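You operate a simulated robot arm through the tools that you are given. There is no shell and no other tool. Be economical: measure what you need, move in short steps, check, and stop when the job is done.

Carry out the task below with a simulated two-armed robot. There is one attempt and no reset: what you move stays moved.

Task
Mains out: mute unit 1, lock the incubator, shut the warm box down.
Fine: hang the blue-edged card on drawer 2; warm box switch off, dial to 30 C; unit 1 stays on.

The check looks at the end state, three seconds after you hand in, the way a careful person would. Anything else that was tipped, shoved, dropped, spilled or broken makes it a failure.

Robot
Two 7-joint arms with two-finger parallel grippers on one trunk, on a base that drives. Base frame: it is fixed to the floor where the robot stands at the start and does not move with it; the origin is under the middle of the robot, x ahead of it, y to its left, z up. Units: cm, degrees, N and s.
The left shoulder is at the start at [5, 16.8, 118.2], the right one opposite. With the tool pointing down near the work surface each hand reaches from about 10 to 62 cm from the robot's upright axis, wherever it stands, measured 20 degrees to its own side. Places, roughly: bench breaker [130, 90, 120]; clear key [60, -200, 100]; cold breaker [120, 90, 120]; copy key [60, -210, 100]; disc key of the computer [60, -200, 90]; done key of the incubator [50, -70, 140]; eject key [60, -220, 100]; heat breaker [110, 90, 120]; hood breaker [100, 90, 120]; incubator switch [60, -30, 90]; info key of the incubator [50, -60, 140]; key four [60, -200, 100]; key one [60, -180, 100]; key three [60, -190, 100]; key two [60, -190, 100]; load key of the incubator [50, -50, 140]. Payload 1.57 kg a hand.
The tool frame of a hand sits at the grasp point between the pads (the TCP): z along the fingers, y along the line on which they close. The tips reach 3 cm beyond it. The gripper opens to 8 cm. The fingers are 1.7 cm wide and 1.2 cm thick; the gripper's body (4 by 8.2 cm) begins 8 cm behind the TCP.
Orientation is that of the tool frame in the base frame, as [roll, pitch, yaw] about the fixed x, y, z axes, in that order (R = Rz(yaw) Ry(pitch) Rx(roll)). With the fingers straight down and closing along the base's y, the tool's x points along the base's -x, its y along +y and its z along -z.

Tools
- The arms move only by the tool move_arm. It takes "left_deltas", "right_deltas" or both (then of equal length, played together; a hand with none holds still); each is a list of rows, each an object of numbers (a shift or turn left out is 0, a gripper value left out holds the last): "dx", "dy", "dz": the shift along the tool's x, y, z in cm; "wx", "wy", "wz": the turn, a rotation vector about the tool's x, y, z in rad; "gripper": the finger opening in cm, from 0 to 8. In form: [{"dx": .., "dy": .., "dz": .., "wx": .., "wy": .., "wz": .., "gripper": ..}, ...]. A call has 1 to 12 rows; each row is the pose to reach, as a shift and turn from the pose commanded when the call began, along the tool's axes at that moment. Rows are played at 5 a second. More than 5 cm and 8.6 degrees between two rows, or a gripper value outside its range, and nothing of the call is played. A pose out of reach is approached as far as the arm can. The call stops where the force on the tool passes 90 N (or 10 N more than at its start, if that is more) or the arm is blocked; 0.2 s more then pass. The fingers move at their own pace (about 4.5 cm/s each) and stop on an object; they squeeze with about 42 N. The grip force told is the motor's: it shows also when the fingers shut on nothing. Time passes only in rows, and 0.2 s behind the last, so rows that repeat a pose let the fingers close. It gives the time, the measured TCP pose, the force on the tool (base axes), the opening and the grip force at its end, in the units of the frame above (readings bear some noise), with the torque about the TCP (base axes, N m) and any sound that the robot's microphone picked up, and new pictures: "pictures" is both (left out), scene, wrist or none (wrist: the cameras of the hands that moved).
- Cameras (640 x 400 px; columns grow to the right, rows downward): "scene" is now at [11.26, -3.5, 137.21]; the picture's right is [-0.48, -0.88, 0.00], its down [-0.72, 0.39, -0.58] and it looks along [0.51, -0.28, -0.82] (base axes); focal length 214 px, centre (320, 200). "left" rides on the left gripper at [7.2, 0.7, -12.2] in its tool frame; the picture's right is [-0.09, 1.00, 0.00], its down [-0.84, -0.08, -0.54] and it looks along [-0.54, -0.05, 0.84] (tool axes); focal length 238 px, centre (320, 200). "right" rides on the right gripper at [7.2, -0.7, -12.2] in its tool frame; the picture's right is [0.09, 1.00, 0.00], its down [-0.84, 0.08, -0.54] and it looks along [-0.54, 0.05, 0.84] (tool axes); focal length 238 px, centre (320, 200). There is no depth. A picture from a camera that has moved, and an enlarged one, comes with that camera's place and axes in the base frame and with its lens. The place of the scene camera against the robot may be out by one fixed shift of up to 1.2 cm in any direction.
- lift_body(by): slides the trunk up (or, below 0, down) by that many cm; the arms and the scene camera ride with it, the base frame stays. It gives what a move gives, with no picture.
- steer(legs): drives the robot by 1 to 6 legs, each [ahead, left, turn to the left] in cm, cm and degrees, along the robot's own axes; the way and the turn of a leg run together, so that a leg with both is an arc; at most 150 cm and 180 degrees a leg. The arms and the cameras ride along, it lands a little off, and it stops where it bumps. It gives what a move gives, and a new picture of the scene camera.
- turn_head(pan, tilt): turns the head with the scene camera to pan (to the left, within 80 degrees either way) and tilt (down, from -29 to 69), counted from straight ahead of the robot. It gives what a move gives, and a new picture of the scene camera.
- zoom(camera, box): a new picture of the part [left, top, right, bottom] of that camera's present view, enlarged. The clock stands still meanwhile.
- hand_in(): hands the job in; it is judged then, once.

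Work in short steps. Places have to be worked out from the pictures, the camera data and where the tool is seen: move nearer, look again, correct. Check each grasp and each placing, and mend what went wrong. You have 120 turns and 260 pictures in all, those below and enlarged ones among them. Open the grippers and draw the arms clear of the work before you hand the job in, unless the task says otherwise; then end with one line.

The tools are called after ">>>" as name(argument=value, ...) on one line, values as JSON. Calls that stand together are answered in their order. move_arm: Moves the arms, as the interface text tells. Its arguments: {"type":"object","properties":{"left_deltas":{"type":"array","items":{"type":"object","properties":{"dx":{"type":"number"},"dy":{"type":"number"},"dz":{"type":"number"},"wx":{"type":"number"},"wy":{"type":"number"},"wz":{"type":"number"},"gripper":{"type":"number"}}}},"right_deltas":{"type":"array","items":{"type":"object","properties":{"dx":{"type":"number"},"dy":{"type":"number"},"dz":{"type":"number"},"wx":{"type":"number"},"wy":{"type":"number"},"wz":{"type":"number"},"gripper":{"type":"number"}}}},"pictures":{"type":"string","enum":["both","scene","wrist","none"]}},"required":[]} The other tools are called the same way: lift_body (by) slides the trunk up or down; steer (legs) drives the base; turn_head (pan, tilt) turns the head that bears the scene camera; zoom (camera, box) takes an enlarged picture of a part of a camera's view; hand_in () hands the job in.

At the start:

```text
clock: 0.0
left_ee_pos: [45.5, 37.57, 115.03]
left_tool_rot: [180.0, 0.0, -179.9]
left_force: [0.9, -0.8, 0.2]
left_moment: [0.0, 0.01, -0.05]
left_opening: 7.99
left_gripper_force: 0.0
right_ee_pos: [39.92, -9.74, 114.95]
right_tool_rot: [179.9, -0.1, 179.9]
right_force: [-0.6, 0.4, -0.4]
right_moment: [-0.03, -0.02, -0.02]
right_opening: 7.98
right_gripper_force: 0.1
trunk travel left (down, up): [-35.0, 9.3]
robot x, y, heading: [0.01, 0.07, -0.2]
head pan, tilt: [-28.7, 54.8]
```

scene: 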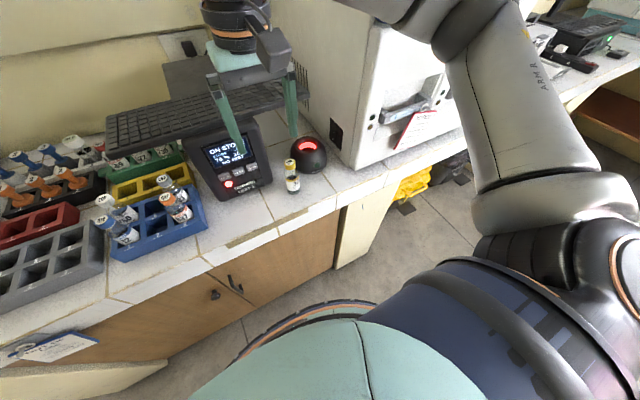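
right: 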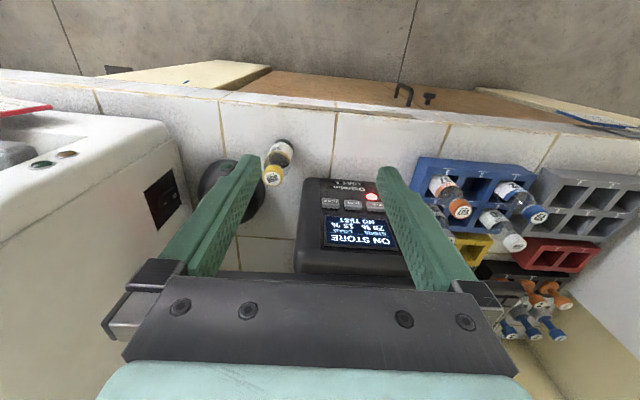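
left: 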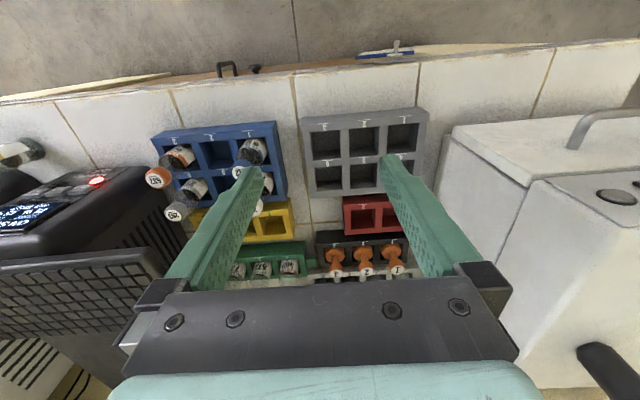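

I start by looking around: head level, then to the sides, to find unit 1, the incubator and the warm box.

>>> turn_head(pan=0, tilt=20)

>>> turn_head(pan=60, tilt=25)

>>> turn_head(pan=-60, tilt=25)

```text
clock: 1.0
left_ee_pos: [45.51, 37.57, 115.01]
left_tool_rot: [-179.9, 0.0, -179.9]
left_force: [0.1, 0.0, -0.5]
left_moment: [-0.01, 0.02, -0.03]
left_opening: 8.0
left_gripper_force: 0.1
right_ee_pos: [39.93, -9.7, 115.04]
right_tool_rot: [180.0, 0.1, 180.0]
right_force: [1.1, -0.2, -0.1]
right_moment: [0.03, 0.01, -0.03]
right_opening: 8.0
right_gripper_force: 0.2
trunk travel left (down, up): [-35.0, 9.3]
robot x, y, heading: [-0.04, -0.0, 0.0]
head pan, tilt: [0.0, 20.0]
camera scene: at [14.22, -0.03, 142.39], right [0.0, -1.0, 0.0], down [-0.34, 0.0, -0.94], along [0.94, 0.0, -0.34], focal length 214 px, centre (320, 200)
```

scene: 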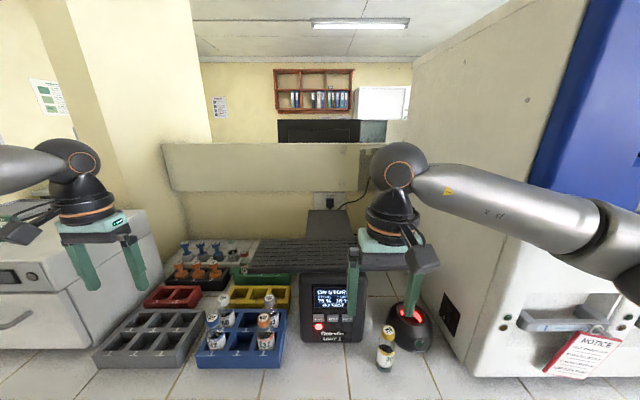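

```text
clock: 2.3
left_ee_pos: [45.42, 37.65, 115.01]
left_tool_rot: [-180.0, 0.0, -179.9]
left_force: [-0.2, 0.4, -0.8]
left_moment: [-0.01, 0.02, 0.0]
left_opening: 8.01
left_gripper_force: 0.0
right_ee_pos: [39.89, -9.77, 115.01]
right_tool_rot: [-180.0, 0.1, -180.0]
right_force: [-0.1, -1.2, -0.7]
right_moment: [0.0, 0.0, 0.01]
right_opening: 7.99
right_gripper_force: 0.0
trunk travel left (down, up): [-35.0, 9.3]
robot x, y, heading: [-0.12, -0.12, -0.2]
head pan, tilt: [60.0, 25.0]
camera scene: at [9.52, 7.95, 141.58], right [0.87, -0.5, 0.0], down [-0.21, -0.37, -0.91], along [0.45, 0.78, -0.42], focal length 214 px, centre (320, 200)
```

scene: 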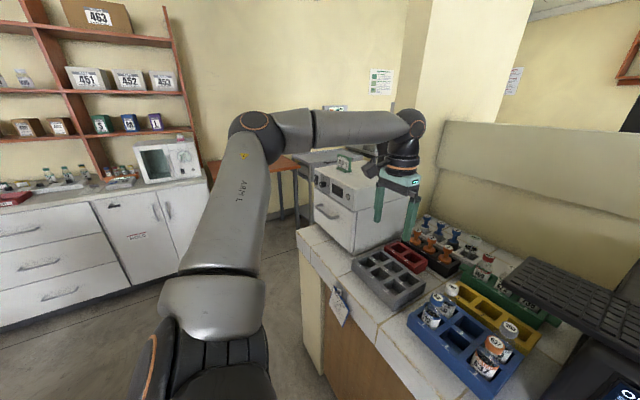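

```text
clock: 4.3
left_ee_pos: [45.53, 37.73, 114.96]
left_tool_rot: [180.0, 0.0, -179.9]
left_force: [-0.9, -0.2, 0.0]
left_moment: [0.0, 0.01, 0.01]
left_opening: 8.0
left_gripper_force: 0.1
right_ee_pos: [39.82, -9.83, 115.0]
right_tool_rot: [-179.9, -0.1, -180.0]
right_force: [0.2, -0.4, 0.0]
right_moment: [0.03, 0.01, 0.02]
right_opening: 8.0
right_gripper_force: 0.0
trunk travel left (down, up): [-35.0, 9.3]
robot x, y, heading: [-0.04, 0.0, 0.0]
head pan, tilt: [-60.0, 25.0]
camera scene: at [9.52, -8.01, 141.58], right [-0.87, -0.5, 0.0], down [-0.21, 0.37, -0.91], along [0.45, -0.78, -0.42], focal length 214 px, centre (320, 200)
```

scene: 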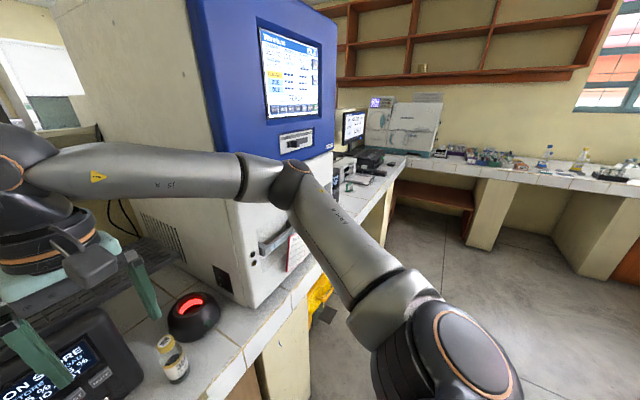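

The incubator is the big box with blue panel; the small dark box is a display "unit 1". I zoom to read texts.

>>> zoom(camera="scene", box=[240, 10, 350, 160])

>>> turn_head(pan=-30, tilt=35)

>>> turn_head(pan=45, tilt=45)

```text
2.67 times, centred on (295, 85) of scene
camera zoom: at [9.52, -8.01, 141.58], right [-0.87, -0.5, 0.0], down [-0.21, 0.37, -0.91], along [0.45, -0.78, -0.42], focal length 572 px, centre (387, 507)
```

zoom: 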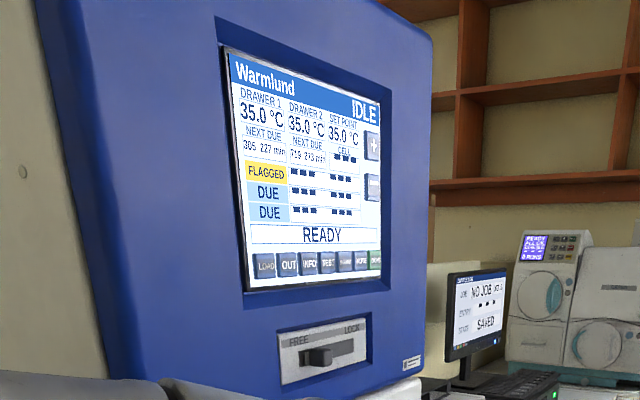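

```text
clock: 5.2
left_ee_pos: [45.57, 37.64, 114.92]
left_tool_rot: [179.9, 0.0, 180.0]
left_force: [0.6, 0.1, -0.1]
left_moment: [-0.01, -0.03, 0.01]
left_opening: 8.01
left_gripper_force: 0.0
right_ee_pos: [40.01, -9.69, 115.04]
right_tool_rot: [180.0, 0.0, 180.0]
right_force: [-1.3, 0.1, -0.5]
right_moment: [-0.01, -0.02, 0.01]
right_opening: 8.0
right_gripper_force: 0.1
trunk travel left (down, up): [-35.0, 9.3]
robot x, y, heading: [-0.28, -0.17, 0.1]
head pan, tilt: [-30.0, 35.0]
camera scene: at [12.53, -4.44, 140.01], right [-0.5, -0.87, 0.0], down [-0.5, 0.29, -0.82], along [0.71, -0.41, -0.57], focal length 214 px, centre (320, 200)
```

scene: 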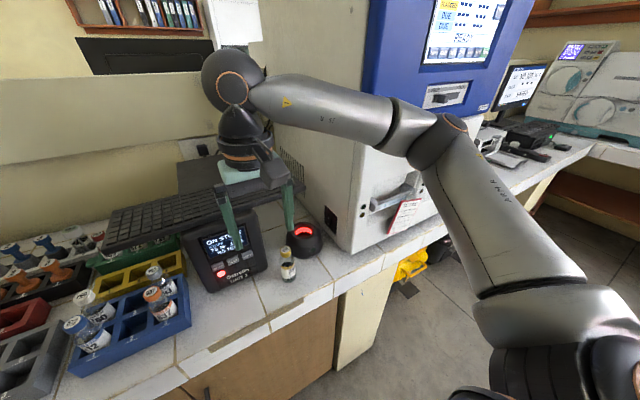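

```text
clock: 6.7
left_ee_pos: [45.5, 37.69, 114.98]
left_tool_rot: [-180.0, 0.0, -179.8]
left_force: [0.2, 0.0, -0.1]
left_moment: [0.01, 0.0, 0.03]
left_opening: 7.99
left_gripper_force: 0.0
right_ee_pos: [39.95, -9.72, 115.05]
right_tool_rot: [179.9, 0.0, 180.0]
right_force: [0.1, -0.3, 0.2]
right_moment: [-0.02, 0.01, -0.01]
right_opening: 7.99
right_gripper_force: 0.1
trunk travel left (down, up): [-35.0, 9.3]
robot x, y, heading: [-0.07, -0.19, 0.2]
head pan, tilt: [45.0, 45.0]
camera scene: at [10.66, 5.72, 138.53], right [0.71, -0.71, 0.0], down [-0.5, -0.5, -0.71], along [0.5, 0.5, -0.71], focal length 214 px, centre (320, 200)
```

scene: 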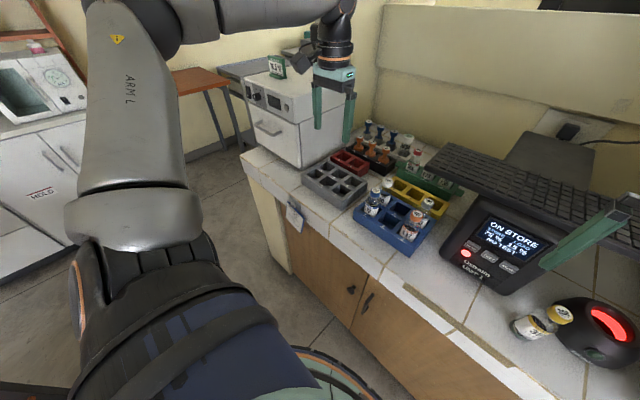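

>>> zoom(camera="scene", box=[430, 190, 590, 300])

>>> zoom(camera="scene", box=[235, 50, 355, 240])

>>> turn_head(pan=-35, tilt=10)

```text
3.64 times, centred on (510, 245) of scene
camera zoom: at [10.66, 5.72, 138.53], right [0.71, -0.71, 0.0], down [-0.5, -0.5, -0.71], along [0.5, 0.5, -0.71], focal length 780 px, centre (-371, 36)
```

zoom: 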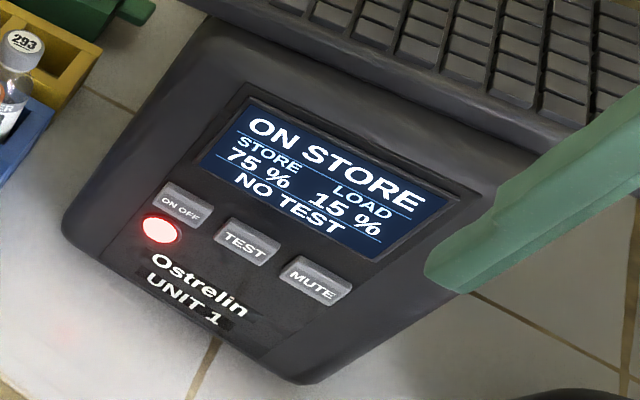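

```text
2.11 times, centred on (295, 145) of scene
camera zoom: at [10.66, 5.72, 138.53], right [0.71, -0.71, 0.0], down [-0.5, -0.5, -0.71], along [0.5, 0.5, -0.71], focal length 452 px, centre (373, 316)
```

zoom: 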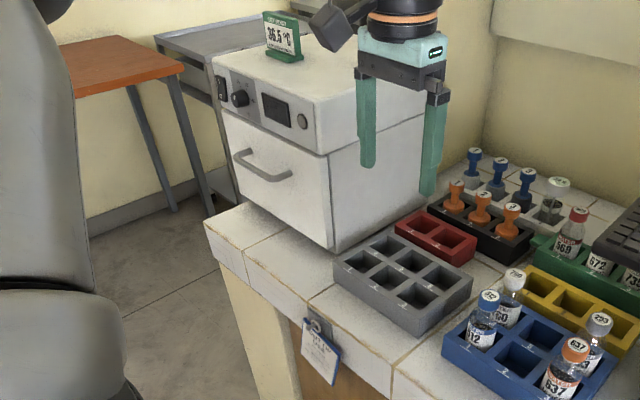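

```text
clock: 8.2
left_ee_pos: [45.48, 37.56, 115.02]
left_tool_rot: [-180.0, 0.0, -180.0]
left_force: [0.5, -0.1, -0.5]
left_moment: [0.03, -0.01, 0.02]
left_opening: 7.99
left_gripper_force: 0.0
right_ee_pos: [39.92, -9.83, 114.94]
right_tool_rot: [180.0, 0.0, 179.9]
right_force: [-0.1, -0.4, -0.1]
right_moment: [-0.02, -0.01, -0.01]
right_opening: 7.99
right_gripper_force: 0.1
trunk travel left (down, up): [-35.0, 9.3]
robot x, y, heading: [-0.17, -0.02, -0.0]
head pan, tilt: [-35.0, 10.0]
camera scene: at [12.53, -5.36, 144.02], right [-0.57, -0.82, 0.0], down [-0.14, 0.1, -0.98], along [0.81, -0.56, -0.17], focal length 214 px, centre (320, 200)
```

scene: 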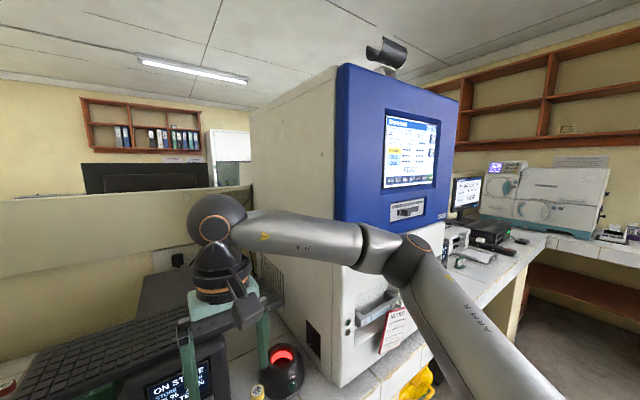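

By comparing views, unit 1's keys seem much nearer (x≈46, z≈104) than a 67.8 bench implies. I take enlarged views for a better triangulation.

>>> turn_head(pan=0, tilt=40)

>>> zoom(camera="right", box=[220, 130, 420, 255])

>>> zoom(camera="scene", box=[240, 140, 440, 265])

```text
clock: 9.3
left_ee_pos: [45.51, 37.68, 115.0]
left_tool_rot: [-180.0, 0.0, -179.9]
left_force: [0.3, 0.8, -0.4]
left_moment: [-0.01, 0.01, 0.02]
left_opening: 7.99
left_gripper_force: 0.0
right_ee_pos: [39.91, -9.73, 114.9]
right_tool_rot: [-180.0, -0.1, 180.0]
right_force: [0.2, -0.4, 0.1]
right_moment: [0.01, -0.02, 0.0]
right_opening: 7.99
right_gripper_force: 0.1
trunk travel left (down, up): [-35.0, 9.3]
robot x, y, heading: [0.0, 0.02, 0.0]
head pan, tilt: [0.0, 40.0]
camera scene: at [13.41, -0.04, 139.26], right [0.0, -1.0, 0.0], down [-0.64, 0.0, -0.77], along [0.77, 0.0, -0.64], focal length 214 px, centre (320, 200)
```

scene: 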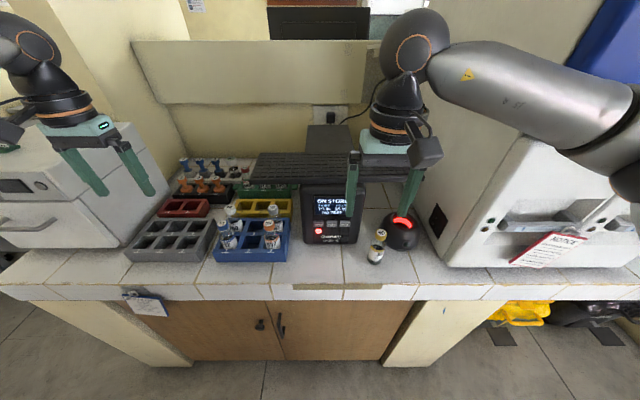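

```text
3.20 times, centred on (320, 192) of right
camera zoom: at [32.72, -10.43, 127.23], right [-0.09, 1.0, 0.0], down [0.84, 0.08, 0.54], along [0.54, 0.05, -0.84], focal length 763 px, centre (320, 224)
```

zoom: 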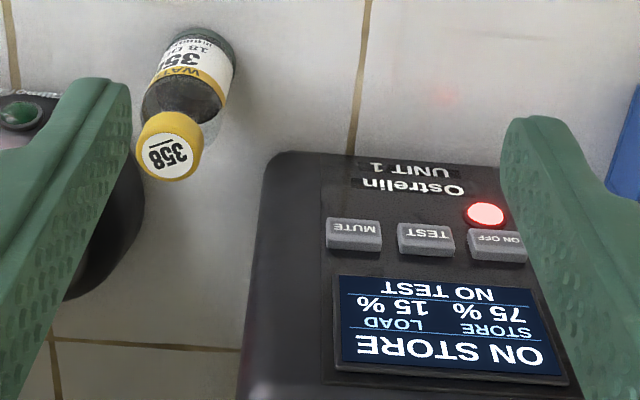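

```text
3.20 times, centred on (340, 202) of scene
camera zoom: at [13.41, -0.04, 139.26], right [0.0, -1.0, 0.0], down [-0.64, 0.0, -0.77], along [0.77, 0.0, -0.64], focal length 686 px, centre (256, 192)
```

zoom: 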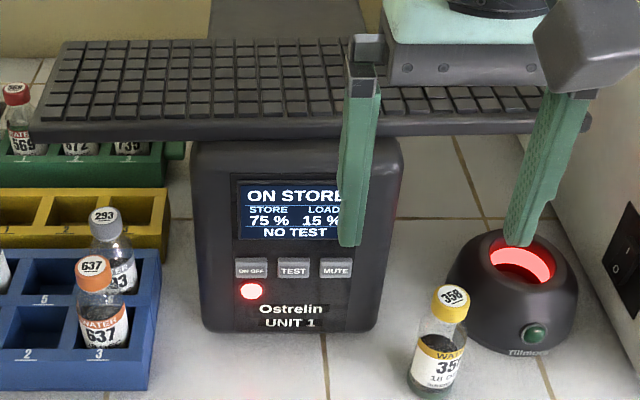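

Keys are about [50,-7,99]. I close the right gripper, move over slightly and look again with the wrist camera.

>>> move_arm(right_deltas=[{"dx": 0, "dy": 2.5, "dz": 0, "gripper": 0}, {"dx": -4, "dy": 2.5, "dz": 0, "gripper": 0}, {"dx": -4, "dy": 2.5, "dz": 3, "gripper": 0}, {"dx": -4, "dy": 2.5, "dz": 3, "gripper": 0}])

>>> zoom(camera="right", box=[220, 90, 420, 215])

```text
clock: 10.3
left_ee_pos: [45.41, 37.58, 114.85]
left_tool_rot: [179.9, 0.1, -179.9]
left_force: [-0.2, -0.4, 0.6]
left_moment: [0.01, 0.03, 0.0]
left_opening: 8.0
left_gripper_force: 0.1
right_ee_pos: [44.03, -7.19, 112.02]
right_tool_rot: [179.9, 0.1, -180.0]
right_force: [-0.2, 0.2, -0.1]
right_moment: [0.01, 0.0, 0.01]
right_opening: 0.0
right_gripper_force: 4.5
trunk travel left (down, up): [-35.0, 9.3]
robot x, y, heading: [0.17, 0.11, 0.0]
head pan, tilt: [0.0, 40.0]
camera scene: at [13.41, -0.02, 139.25], right [0.0, -1.0, 0.0], down [-0.64, 0.0, -0.77], along [0.77, 0.0, -0.64], focal length 214 px, centre (320, 200)
camera right: at [36.89, -7.87, 124.22], right [-0.09, 1.0, 0.0], down [0.84, 0.08, 0.54], along [0.54, 0.05, -0.84], focal length 238 px, centre (320, 200)
```

scene: 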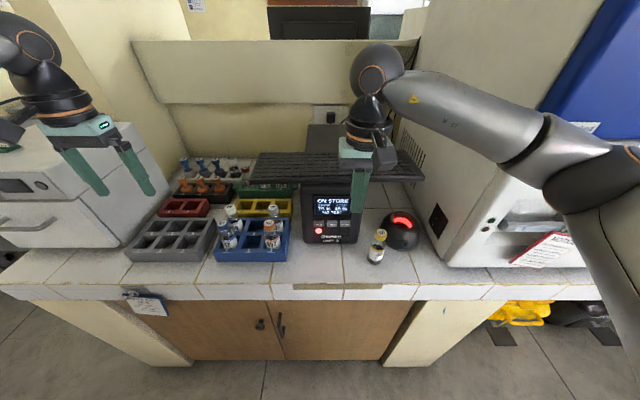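
right: 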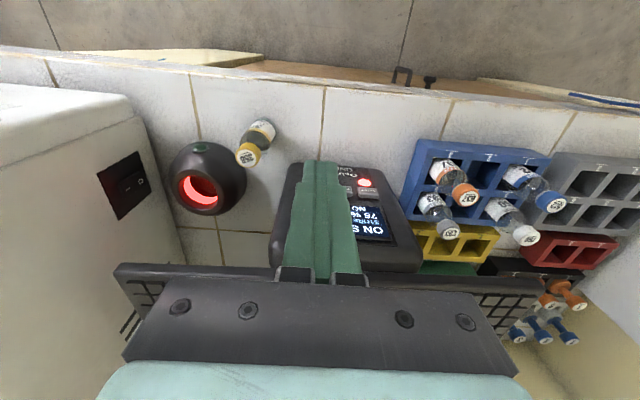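

```text
3.20 times, centred on (320, 152) of right
camera zoom: at [36.89, -7.87, 124.22], right [-0.09, 1.0, 0.0], down [0.84, 0.08, 0.54], along [0.54, 0.05, -0.84], focal length 763 px, centre (320, 352)
```

zoom: 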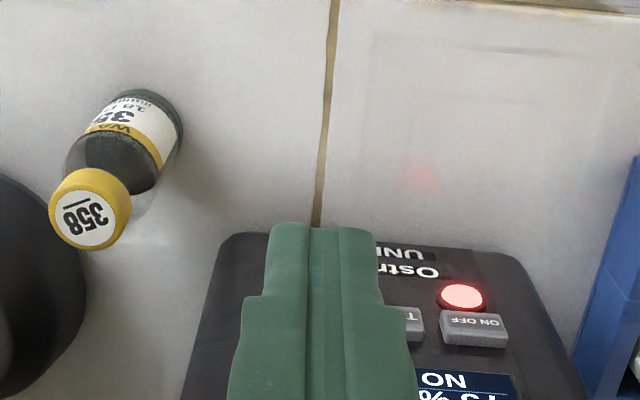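

ON/OFF and MUTE triangulate to z≈96.5, MUTE ≈[53,-7,96.5], on a steep face. I back off and tilt the right hand 60° toward forward to press it along its normal.

>>> move_arm(right_deltas=[{"dx": 2, "wy": -0.149}, {"dx": 4, "wy": -0.298}, {"dx": 6, "wy": -0.447}, {"dx": 6, "dz": 2, "wy": -0.596}, {"dx": 6, "dz": 4, "wy": -0.745}, {"dx": 6, "dz": 6, "wy": -0.894}, {"dx": 6, "dz": 8, "wy": -1.04}])

>>> zoom(camera="right", box=[200, 60, 480, 235])

```text
clock: 11.9
left_ee_pos: [45.64, 37.67, 114.99]
left_tool_rot: [179.9, 0.0, -180.0]
left_force: [-0.1, -0.3, 0.5]
left_moment: [0.04, 0.04, 0.0]
left_opening: 8.01
left_gripper_force: 0.0
right_ee_pos: [37.95, -7.27, 104.04]
right_tool_rot: [179.8, 59.7, 179.8]
right_force: [0.4, 0.2, 0.2]
right_moment: [-0.03, 0.01, -0.01]
right_opening: 0.0
right_gripper_force: 21.6
trunk travel left (down, up): [-35.0, 9.3]
robot x, y, heading: [-0.09, 0.07, 0.0]
head pan, tilt: [0.0, 40.0]
camera scene: at [13.42, -0.01, 139.25], right [0.0, -1.0, 0.0], down [-0.64, 0.0, -0.77], along [0.77, 0.0, -0.64], focal length 214 px, centre (320, 200)
camera right: at [23.81, -7.89, 104.04], right [-0.05, 1.0, -0.08], down [-0.04, 0.08, 1.0], along [1.0, 0.05, 0.04], focal length 238 px, centre (320, 200)
```

scene: 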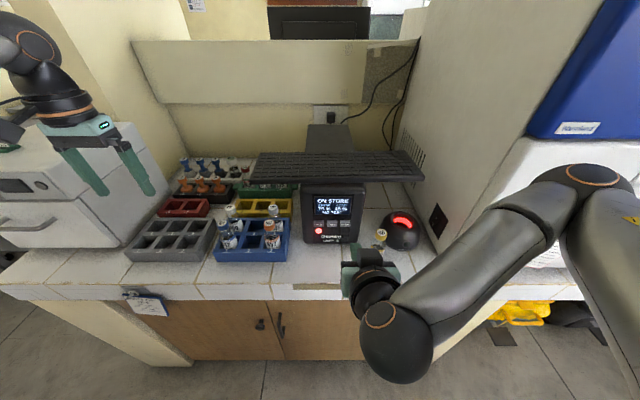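
right: 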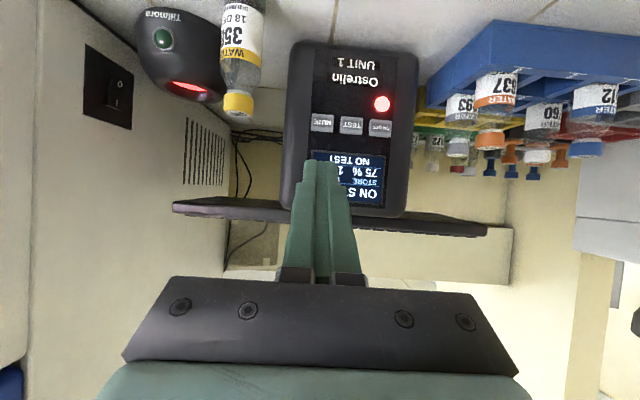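

```text
2.29 times, centred on (340, 148) of right
camera zoom: at [23.81, -7.89, 104.04], right [-0.05, 1.0, -0.08], down [-0.04, 0.08, 1.0], along [1.0, 0.05, 0.04], focal length 545 px, centre (274, 320)
```

zoom: 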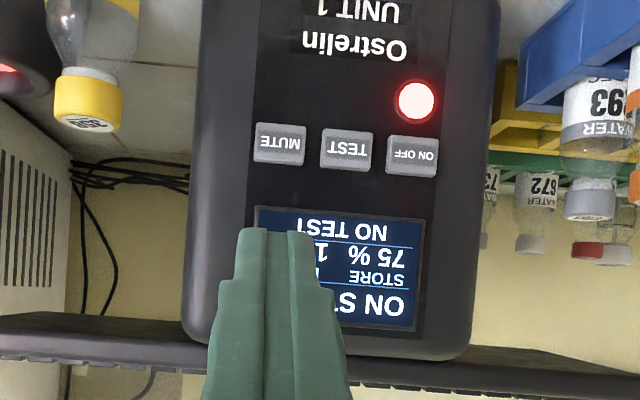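

MUTE is at about [53,-6.9,95.9] on an almost vertical face. I tilt 10° more and go to about 6 cm short of it.

>>> move_arm(right_deltas=[{"dx": 0.3, "dy": 0.35, "dz": 3, "wy": -0.09}, {"dx": 1.0, "dy": 0.35, "dz": 6, "wy": -0.17}, {"dx": 1.03, "dy": 0.35, "dz": 8.2, "wy": -0.17}])

>>> zoom(camera="right", box=[200, 60, 480, 235])

```text
clock: 12.7
left_ee_pos: [45.4, 37.67, 114.97]
left_tool_rot: [180.0, -0.1, -179.9]
left_force: [-0.1, 0.5, 0.2]
left_moment: [0.02, -0.01, 0.01]
left_opening: 8.01
left_gripper_force: 0.1
right_ee_pos: [44.58, -6.94, 98.97]
right_tool_rot: [179.6, 69.4, 179.7]
right_force: [0.0, -0.2, 0.4]
right_moment: [0.01, -0.02, 0.01]
right_opening: 0.0
right_gripper_force: 20.8
trunk travel left (down, up): [-35.0, 9.3]
robot x, y, heading: [0.01, -0.09, 0.1]
head pan, tilt: [0.0, 40.0]
camera scene: at [13.42, -0.03, 139.25], right [0.0, -1.0, 0.0], down [-0.64, 0.0, -0.77], along [0.77, 0.0, -0.64], focal length 214 px, centre (320, 200)
camera right: at [30.57, -7.58, 96.5], right [-0.03, 1.0, -0.08], down [-0.21, 0.08, 0.97], along [0.98, 0.05, 0.21], focal length 238 px, centre (320, 200)
```

scene: 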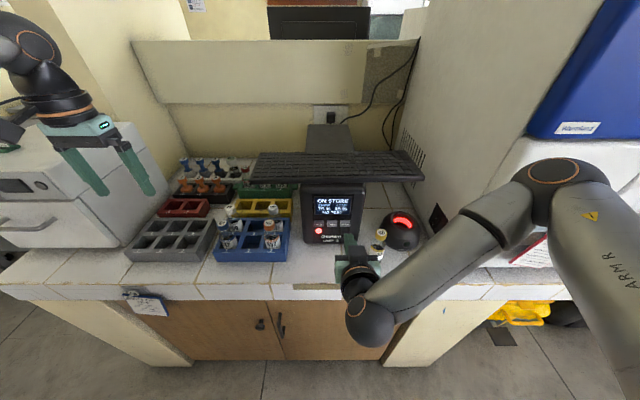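
right: 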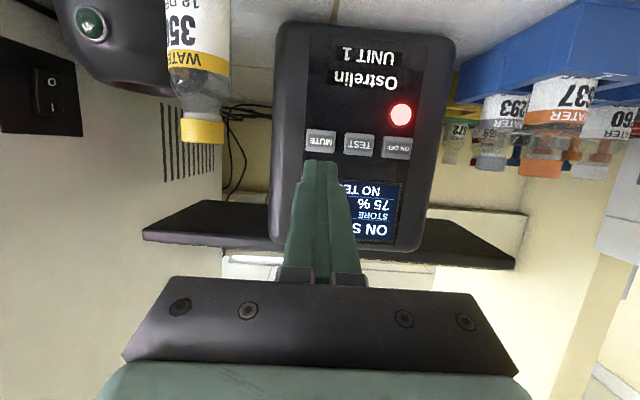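

```text
2.29 times, centred on (340, 148) of right
camera zoom: at [30.57, -7.58, 96.5], right [-0.03, 1.0, -0.08], down [-0.21, 0.08, 0.97], along [0.98, 0.05, 0.21], focal length 545 px, centre (274, 320)
```

zoom: 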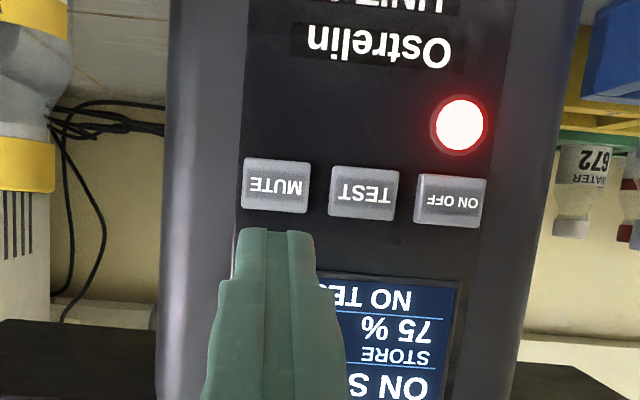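

Aim confirmed. Approach along the tool axis to near contact in small steps.

>>> move_arm(right_deltas=[{"dz": 2.5}, {"dz": 4.5}, {"dz": 5.2}], pictures="wrist")

```text
clock: 13.5
left_ee_pos: [45.51, 37.59, 115.05]
left_tool_rot: [-179.9, 0.1, -179.9]
left_force: [-0.7, -0.5, 0.6]
left_moment: [-0.03, 0.02, -0.07]
left_opening: 7.97
left_gripper_force: 0.0
right_ee_pos: [49.42, -6.86, 97.2]
right_tool_rot: [179.8, 69.2, 179.8]
right_force: [0.2, -0.1, 0.1]
right_moment: [0.02, 0.02, 0.0]
right_opening: 0.01
right_gripper_force: 21.0
trunk travel left (down, up): [-35.0, 9.3]
robot x, y, heading: [-0.22, 0.03, 0.2]
head pan, tilt: [0.0, 40.0]
camera right: at [35.47, -7.63, 94.79], right [-0.03, 1.0, -0.09], down [-0.21, 0.08, 0.97], along [0.98, 0.05, 0.21], focal length 238 px, centre (320, 200)
```

right: 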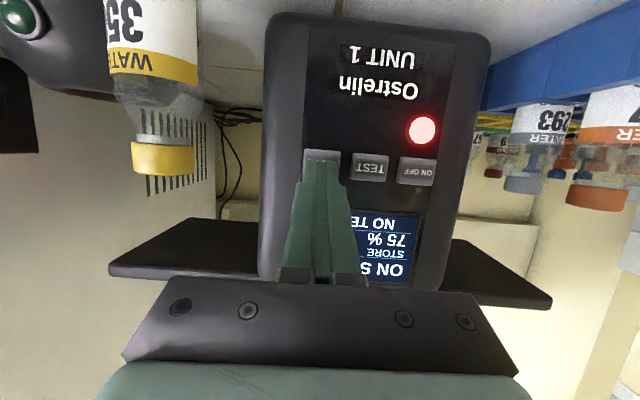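

Tip is over MUTE. Press in small increments.

>>> move_arm(right_deltas=[{"dz": 0.25}, {"dz": 0.5}, {"dz": 0.7}], pictures="wrist")

```text
clock: 14.3
left_ee_pos: [45.43, 37.6, 114.97]
left_tool_rot: [179.9, -0.1, -179.9]
left_force: [0.7, -0.7, -0.1]
left_moment: [0.03, 0.01, -0.01]
left_opening: 7.99
left_gripper_force: 0.1
right_ee_pos: [49.95, -6.92, 96.95]
right_tool_rot: [-180.0, 69.3, 179.9]
right_force: [-1.1, 0.2, -0.5]
right_moment: [-0.01, -0.02, 0.02]
right_opening: 0.0
right_gripper_force: 21.0
trunk travel left (down, up): [-35.0, 9.3]
robot x, y, heading: [0.01, 0.06, 0.2]
head pan, tilt: [0.0, 40.0]
heard: click
camera right: at [36.11, -7.63, 94.55], right [-0.03, 1.0, -0.09], down [-0.21, 0.08, 0.97], along [0.98, 0.05, 0.21], focal length 238 px, centre (320, 200)
```

right: 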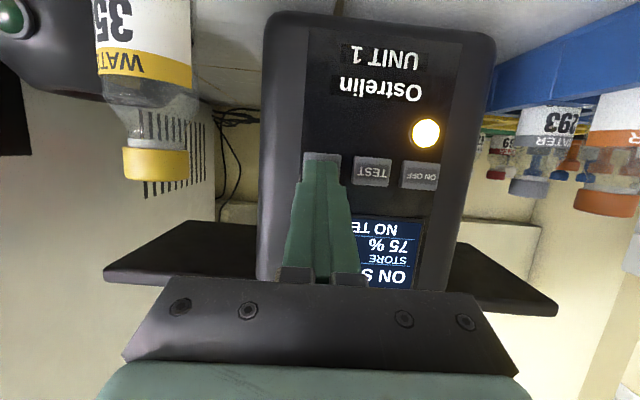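

Click heard; the lamp went from red to yellow. I release and look at the display.

>>> move_arm(right_deltas=[{"dz": -3}, {"dz": -6}, {"dz": -10}], pictures="none")

>>> zoom(camera="scene", box=[280, 170, 440, 270])

```text
clock: 15.1
left_ee_pos: [45.5, 37.7, 115.12]
left_tool_rot: [179.9, 0.0, -179.9]
left_force: [0.4, -0.3, 0.2]
left_moment: [-0.01, 0.01, 0.01]
left_opening: 8.0
left_gripper_force: 0.2
right_ee_pos: [40.51, -6.94, 100.43]
right_tool_rot: [179.9, 69.4, 179.8]
right_force: [-0.5, 0.5, -0.2]
right_moment: [0.0, -0.01, -0.02]
right_opening: 0.0
right_gripper_force: 21.5
trunk travel left (down, up): [-35.0, 9.3]
robot x, y, heading: [-0.12, 0.13, 0.1]
head pan, tilt: [0.0, 40.0]
```

```text
4.00 times, centred on (360, 220) of scene
camera zoom: at [13.37, 0.0, 139.26], right [0.0, -1.0, 0.0], down [-0.64, 0.0, -0.77], along [0.77, 0.0, -0.64], focal length 858 px, centre (160, 120)
```

zoom: 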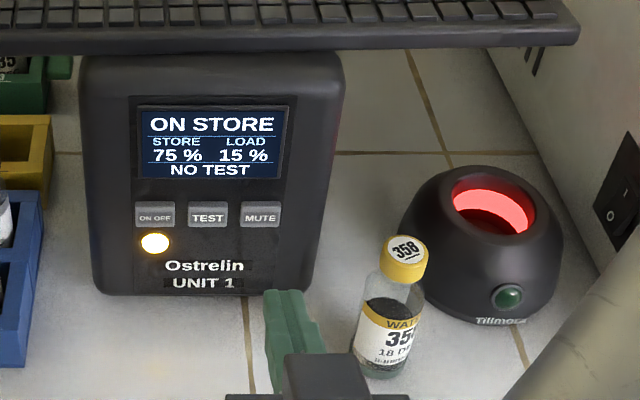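

Unit 1 is muted and on. Next the warm box: retract the right hand and look left.

>>> move_arm(right_deltas=[{"dz": -3, "dx": -3}, {"dz": -7, "dx": -6}], pictures="none")

>>> turn_head(pan=40, tilt=40)

>>> zoom(camera="scene", box=[160, 30, 400, 180])

>>> zoom(camera="left", box=[420, 30, 640, 400])

```text
clock: 15.7
left_ee_pos: [45.52, 37.71, 114.96]
left_tool_rot: [179.9, 0.0, -180.0]
left_force: [0.2, 0.5, -0.1]
left_moment: [-0.01, 0.02, -0.03]
left_opening: 8.01
left_gripper_force: 0.0
right_ee_pos: [37.06, -5.54, 108.41]
right_tool_rot: [-179.8, 69.4, -179.9]
right_force: [0.1, 0.4, 0.3]
right_moment: [0.02, -0.02, 0.04]
right_opening: 0.0
right_gripper_force: 21.2
right hand out of reach, approached as far as the arm can: row 2
trunk travel left (down, up): [-35.0, 9.3]
robot x, y, heading: [0.08, -0.45, 0.1]
head pan, tilt: [0.0, 40.0]
```

```text
clock: 16.7
left_ee_pos: [45.54, 37.66, 115.11]
left_tool_rot: [-180.0, 0.0, -179.8]
left_force: [-0.2, -0.7, 0.3]
left_moment: [-0.02, -0.01, 0.0]
left_opening: 7.99
left_gripper_force: 0.0
right_ee_pos: [37.16, -5.54, 108.33]
right_tool_rot: [180.0, 69.3, 179.8]
right_force: [-1.0, 0.1, 0.1]
right_moment: [0.0, 0.0, -0.05]
right_opening: 0.0
right_gripper_force: 21.4
trunk travel left (down, up): [-35.0, 9.3]
robot x, y, heading: [-0.22, -0.02, 0.1]
head pan, tilt: [40.0, 40.0]
camera scene: at [11.43, 5.43, 139.25], right [0.64, -0.77, 0.0], down [-0.49, -0.41, -0.77], along [0.59, 0.49, -0.64], focal length 214 px, centre (320, 200)
```

scene: 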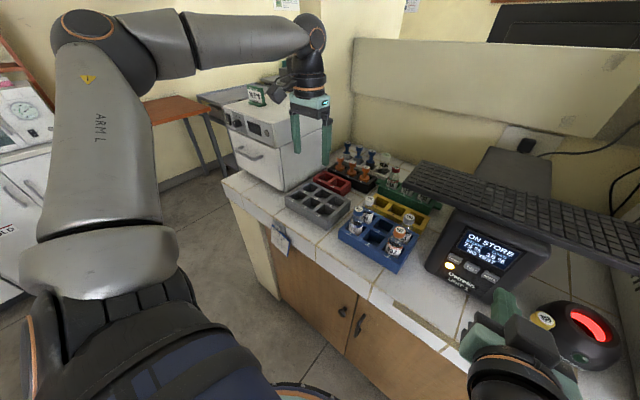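

```text
2.67 times, centred on (280, 105) of scene
camera zoom: at [11.43, 5.43, 139.25], right [0.64, -0.77, 0.0], down [-0.49, -0.41, -0.77], along [0.59, 0.49, -0.64], focal length 572 px, centre (427, 453)
```

zoom: 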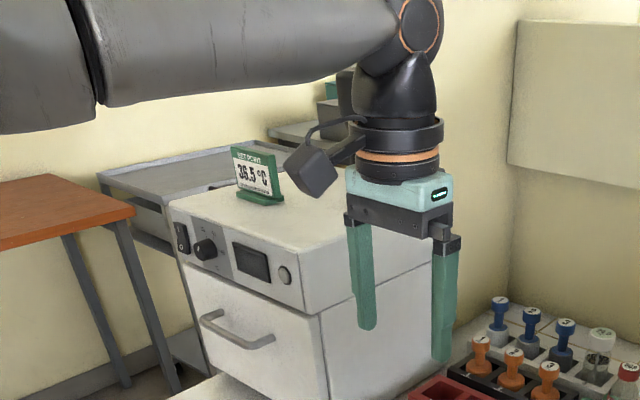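

```text
1.08 times, centred on (530, 215) of left
camera zoom: at [38.16, 38.32, 127.28], right [0.09, 1.0, 0.0], down [0.84, -0.08, 0.54], along [0.54, -0.05, -0.84], focal length 258 px, centre (93, 184)
```

zoom: 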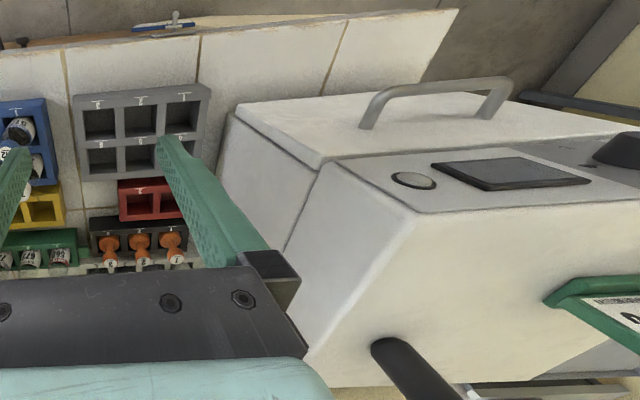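

I retract the left hand a bit and drive left ~40 cm to face the warm box.

>>> move_arm(left_deltas=[{"dx": 4}, {"dx": 8}, {"dx": 12, "dz": -2}], pictures="none")

>>> steer(legs=[[0, 42, 0]])

>>> turn_head(pan=25, tilt=35)

```text
clock: 17.5
left_ee_pos: [33.14, 37.4, 116.9]
left_tool_rot: [-179.9, 0.1, -179.9]
left_force: [0.2, -0.3, 0.0]
left_moment: [-0.03, 0.01, -0.01]
left_opening: 8.01
left_gripper_force: 0.0
right_ee_pos: [37.02, -5.48, 108.38]
right_tool_rot: [-180.0, 69.4, 179.9]
right_force: [-0.1, -0.5, -0.3]
right_moment: [0.0, -0.02, 0.03]
right_opening: 0.0
right_gripper_force: 21.8
trunk travel left (down, up): [-35.0, 9.3]
robot x, y, heading: [0.27, 0.35, 0.1]
head pan, tilt: [40.0, 40.0]
```

```text
clock: 20.1
left_ee_pos: [33.38, 80.24, 116.77]
left_tool_rot: [-180.0, 0.0, -180.0]
left_force: [0.3, 0.2, -0.7]
left_moment: [-0.02, -0.02, -0.01]
left_opening: 7.99
left_gripper_force: 0.1
right_ee_pos: [37.14, 37.23, 108.41]
right_tool_rot: [180.0, 69.4, -180.0]
right_force: [0.2, -0.6, -0.1]
right_moment: [0.05, 0.02, -0.01]
right_opening: 0.02
right_gripper_force: 21.3
trunk travel left (down, up): [-35.0, 9.3]
robot x, y, heading: [-0.02, 42.72, -0.0]
head pan, tilt: [40.0, 40.0]
camera scene: at [11.4, 48.24, 139.25], right [0.64, -0.77, 0.0], down [-0.49, -0.41, -0.77], along [0.59, 0.49, -0.64], focal length 214 px, centre (320, 200)
```

scene: 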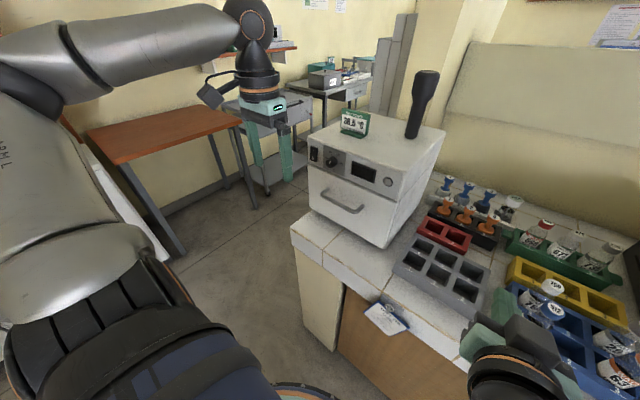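

```text
clock: 20.9
left_ee_pos: [33.32, 80.15, 116.89]
left_tool_rot: [-180.0, 0.0, -179.9]
left_force: [0.3, 0.1, -0.8]
left_moment: [0.0, 0.02, -0.02]
left_opening: 7.99
left_gripper_force: 0.1
right_ee_pos: [37.15, 37.19, 108.3]
right_tool_rot: [180.0, 69.3, 179.8]
right_force: [-0.1, 1.0, -0.7]
right_moment: [0.01, 0.02, 0.01]
right_opening: 0.01
right_gripper_force: 21.5
trunk travel left (down, up): [-35.0, 9.3]
robot x, y, heading: [0.03, 42.85, 0.2]
head pan, tilt: [25.0, 35.0]
camera scene: at [12.87, 46.45, 140.01], right [0.42, -0.91, 0.0], down [-0.52, -0.24, -0.82], along [0.74, 0.35, -0.57], focal length 214 px, centre (320, 200)
```

scene: 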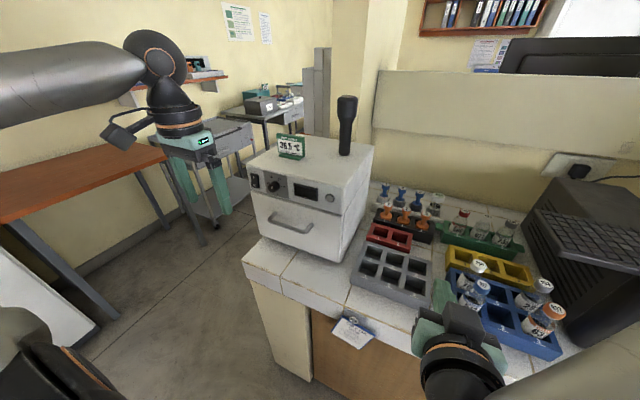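

>>> zoom(camera="scene", box=[240, 150, 352, 220])

>>> zoom(camera="scene", box=[300, 290, 420, 365])

>>> zoom(camera="left", box=[0, 0, 640, 400])

```text
5.71 times, centred on (296, 185) of scene
camera zoom: at [12.87, 46.45, 140.01], right [0.42, -0.91, 0.0], down [-0.52, -0.24, -0.82], along [0.74, 0.35, -0.57], focal length 1226 px, centre (457, 286)
```

zoom: 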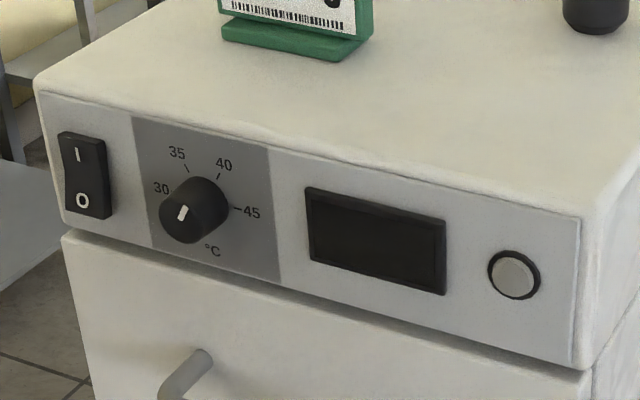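

```text
5.33 times, centred on (360, 328) of scene
camera zoom: at [12.87, 46.45, 140.01], right [0.42, -0.91, 0.0], down [-0.52, -0.24, -0.82], along [0.74, 0.35, -0.57], focal length 1144 px, centre (107, -480)
```

zoom: 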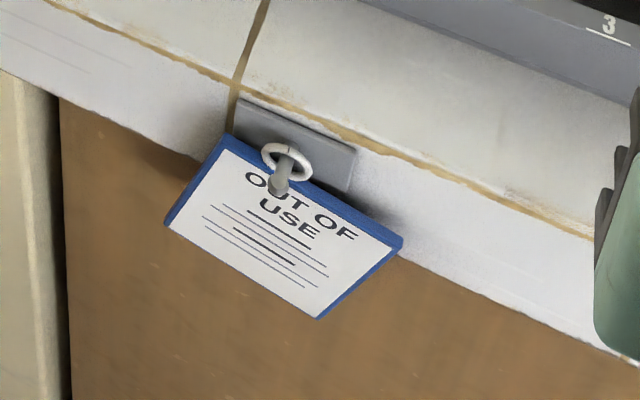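

```text
1.00 times, centred on (320, 200) of left
camera zoom: at [25.99, 80.85, 129.19], right [0.09, 1.0, 0.0], down [0.84, -0.08, 0.54], along [0.54, -0.05, -0.84], focal length 238 px, centre (320, 200)
```

zoom: 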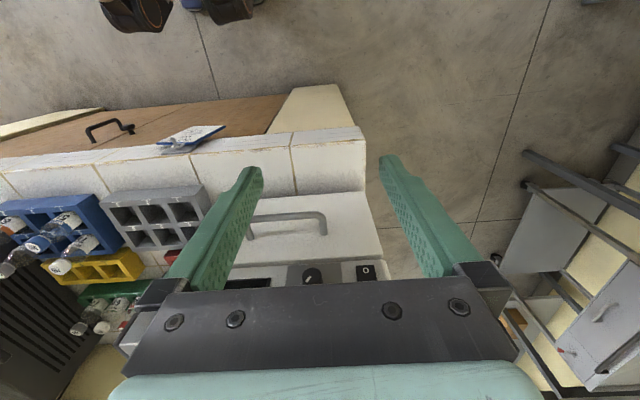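

The card hangs by a ring on a hook at the bench edge. The dial is at about [48,77.5,111]. I turn the left hand to point forward for a close view of the panel.

>>> move_arm(left_deltas=[{"wy": -0.149}, {"wy": -0.298}, {"wy": -0.447}, {"wy": -0.596}, {"wy": -0.745, "dz": 1}, {"wy": -0.894, "dz": 2}, {"wy": -1.043, "dz": 3}, {"wy": -1.19, "dz": 4}, {"wy": -1.33, "dz": 5}])

>>> zoom(camera="left", box=[200, 60, 480, 235])

```text
clock: 22.9
left_ee_pos: [35.84, 85.16, 111.69]
left_tool_rot: [179.5, 76.4, 179.7]
left_force: [-0.6, 0.5, 0.3]
left_moment: [0.0, 0.01, 0.0]
left_opening: 7.97
left_gripper_force: 0.1
left hand out of reach, approached as far as the arm can: row 6, 7, 8, 9
right_ee_pos: [37.08, 37.2, 108.32]
right_tool_rot: [180.0, 69.2, 179.8]
right_force: [0.3, -0.2, -0.1]
right_moment: [0.0, 0.0, 0.0]
right_opening: 0.0
right_gripper_force: 21.5
trunk travel left (down, up): [-35.0, 9.3]
robot x, y, heading: [0.13, 42.91, 0.1]
head pan, tilt: [25.0, 35.0]
camera scene: at [12.85, 46.42, 140.02], right [0.42, -0.91, 0.0], down [-0.52, -0.24, -0.82], along [0.74, 0.35, -0.57], focal length 214 px, centre (320, 200)
camera left: at [22.08, 85.75, 107.67], right [0.02, 1.0, 0.09], down [-0.33, -0.08, 0.94], along [0.94, -0.05, 0.33], focal length 238 px, centre (320, 200)
```

scene: 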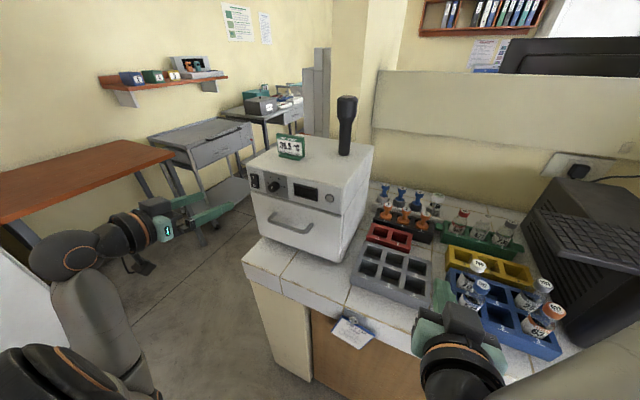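
left: 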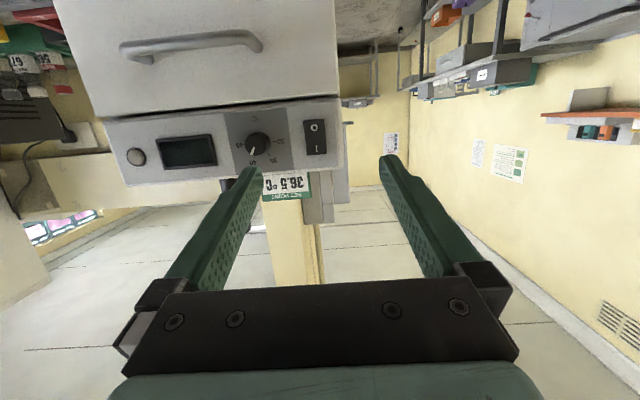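

```text
2.29 times, centred on (340, 148) of left
camera zoom: at [22.08, 85.75, 107.67], right [0.02, 1.0, 0.09], down [-0.33, -0.08, 0.94], along [0.94, -0.05, 0.33], focal length 545 px, centre (274, 320)
```

zoom: 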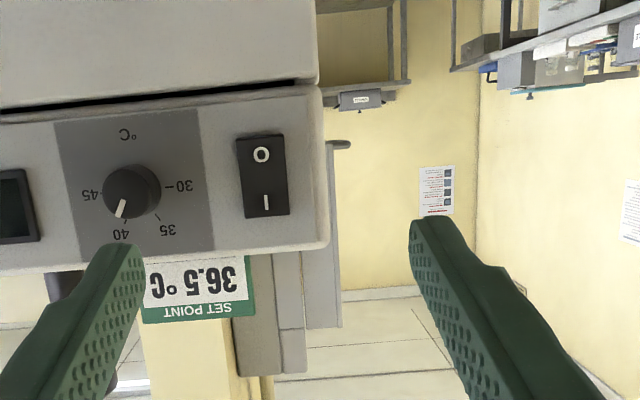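

Dial reads ~40–41 °C; 30 is at its 9-o'clock. Rocker's O half is low, about [49,84.6,108.9]. I'll press it with a single finger (open gripper, other finger beside the box); move to the pre-press position and check.

>>> move_arm(left_deltas=[{"dx": 0.3, "dy": 3, "dz": 2.5, "wy": -0.05}, {"dx": 0.8, "dy": 6, "dz": 5, "wy": -0.1}, {"dx": 1.2, "dy": 9, "dz": 7.4, "wy": -0.15}])

>>> zoom(camera="left", box=[120, 60, 400, 235])

```text
clock: 23.7
left_ee_pos: [42.57, 94.19, 108.49]
left_tool_rot: [179.7, 84.9, 179.9]
left_force: [-0.4, 1.2, 1.3]
left_moment: [-0.01, 0.0, 0.03]
left_opening: 8.0
left_gripper_force: 0.0
right_ee_pos: [37.01, 37.32, 108.41]
right_tool_rot: [-180.0, 69.4, 179.9]
right_force: [0.3, 0.7, -1.0]
right_moment: [0.01, 0.0, 0.0]
right_opening: 0.0
right_gripper_force: 21.2
trunk travel left (down, up): [-35.0, 9.3]
robot x, y, heading: [-0.01, 42.45, -0.2]
head pan, tilt: [25.0, 35.0]
camera scene: at [12.89, 46.48, 140.0], right [0.42, -0.91, 0.0], down [-0.52, -0.24, -0.82], along [0.74, 0.35, -0.57], focal length 214 px, centre (320, 200)
camera left: at [29.55, 94.85, 102.6], right [0.01, 1.0, 0.09], down [-0.46, -0.08, 0.88], along [0.89, -0.05, 0.46], focal length 238 px, centre (320, 200)
```

scene: 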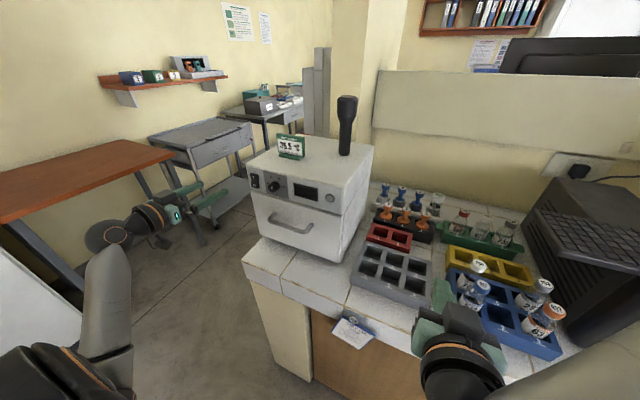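
left: 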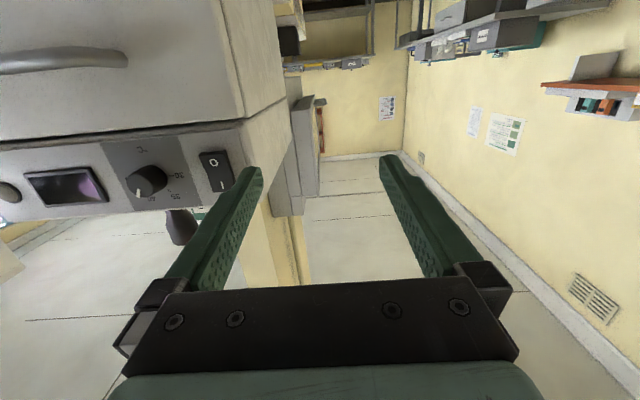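

```text
2.29 times, centred on (260, 148) of left
camera zoom: at [29.55, 94.85, 102.6], right [0.01, 1.0, 0.09], down [-0.46, -0.08, 0.88], along [0.89, -0.05, 0.46], focal length 545 px, centre (457, 320)
```

zoom: 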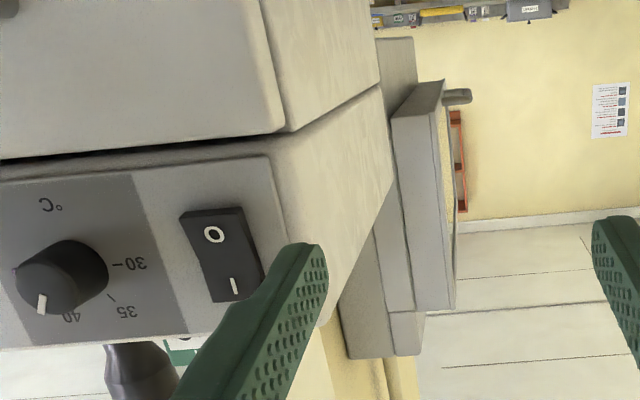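

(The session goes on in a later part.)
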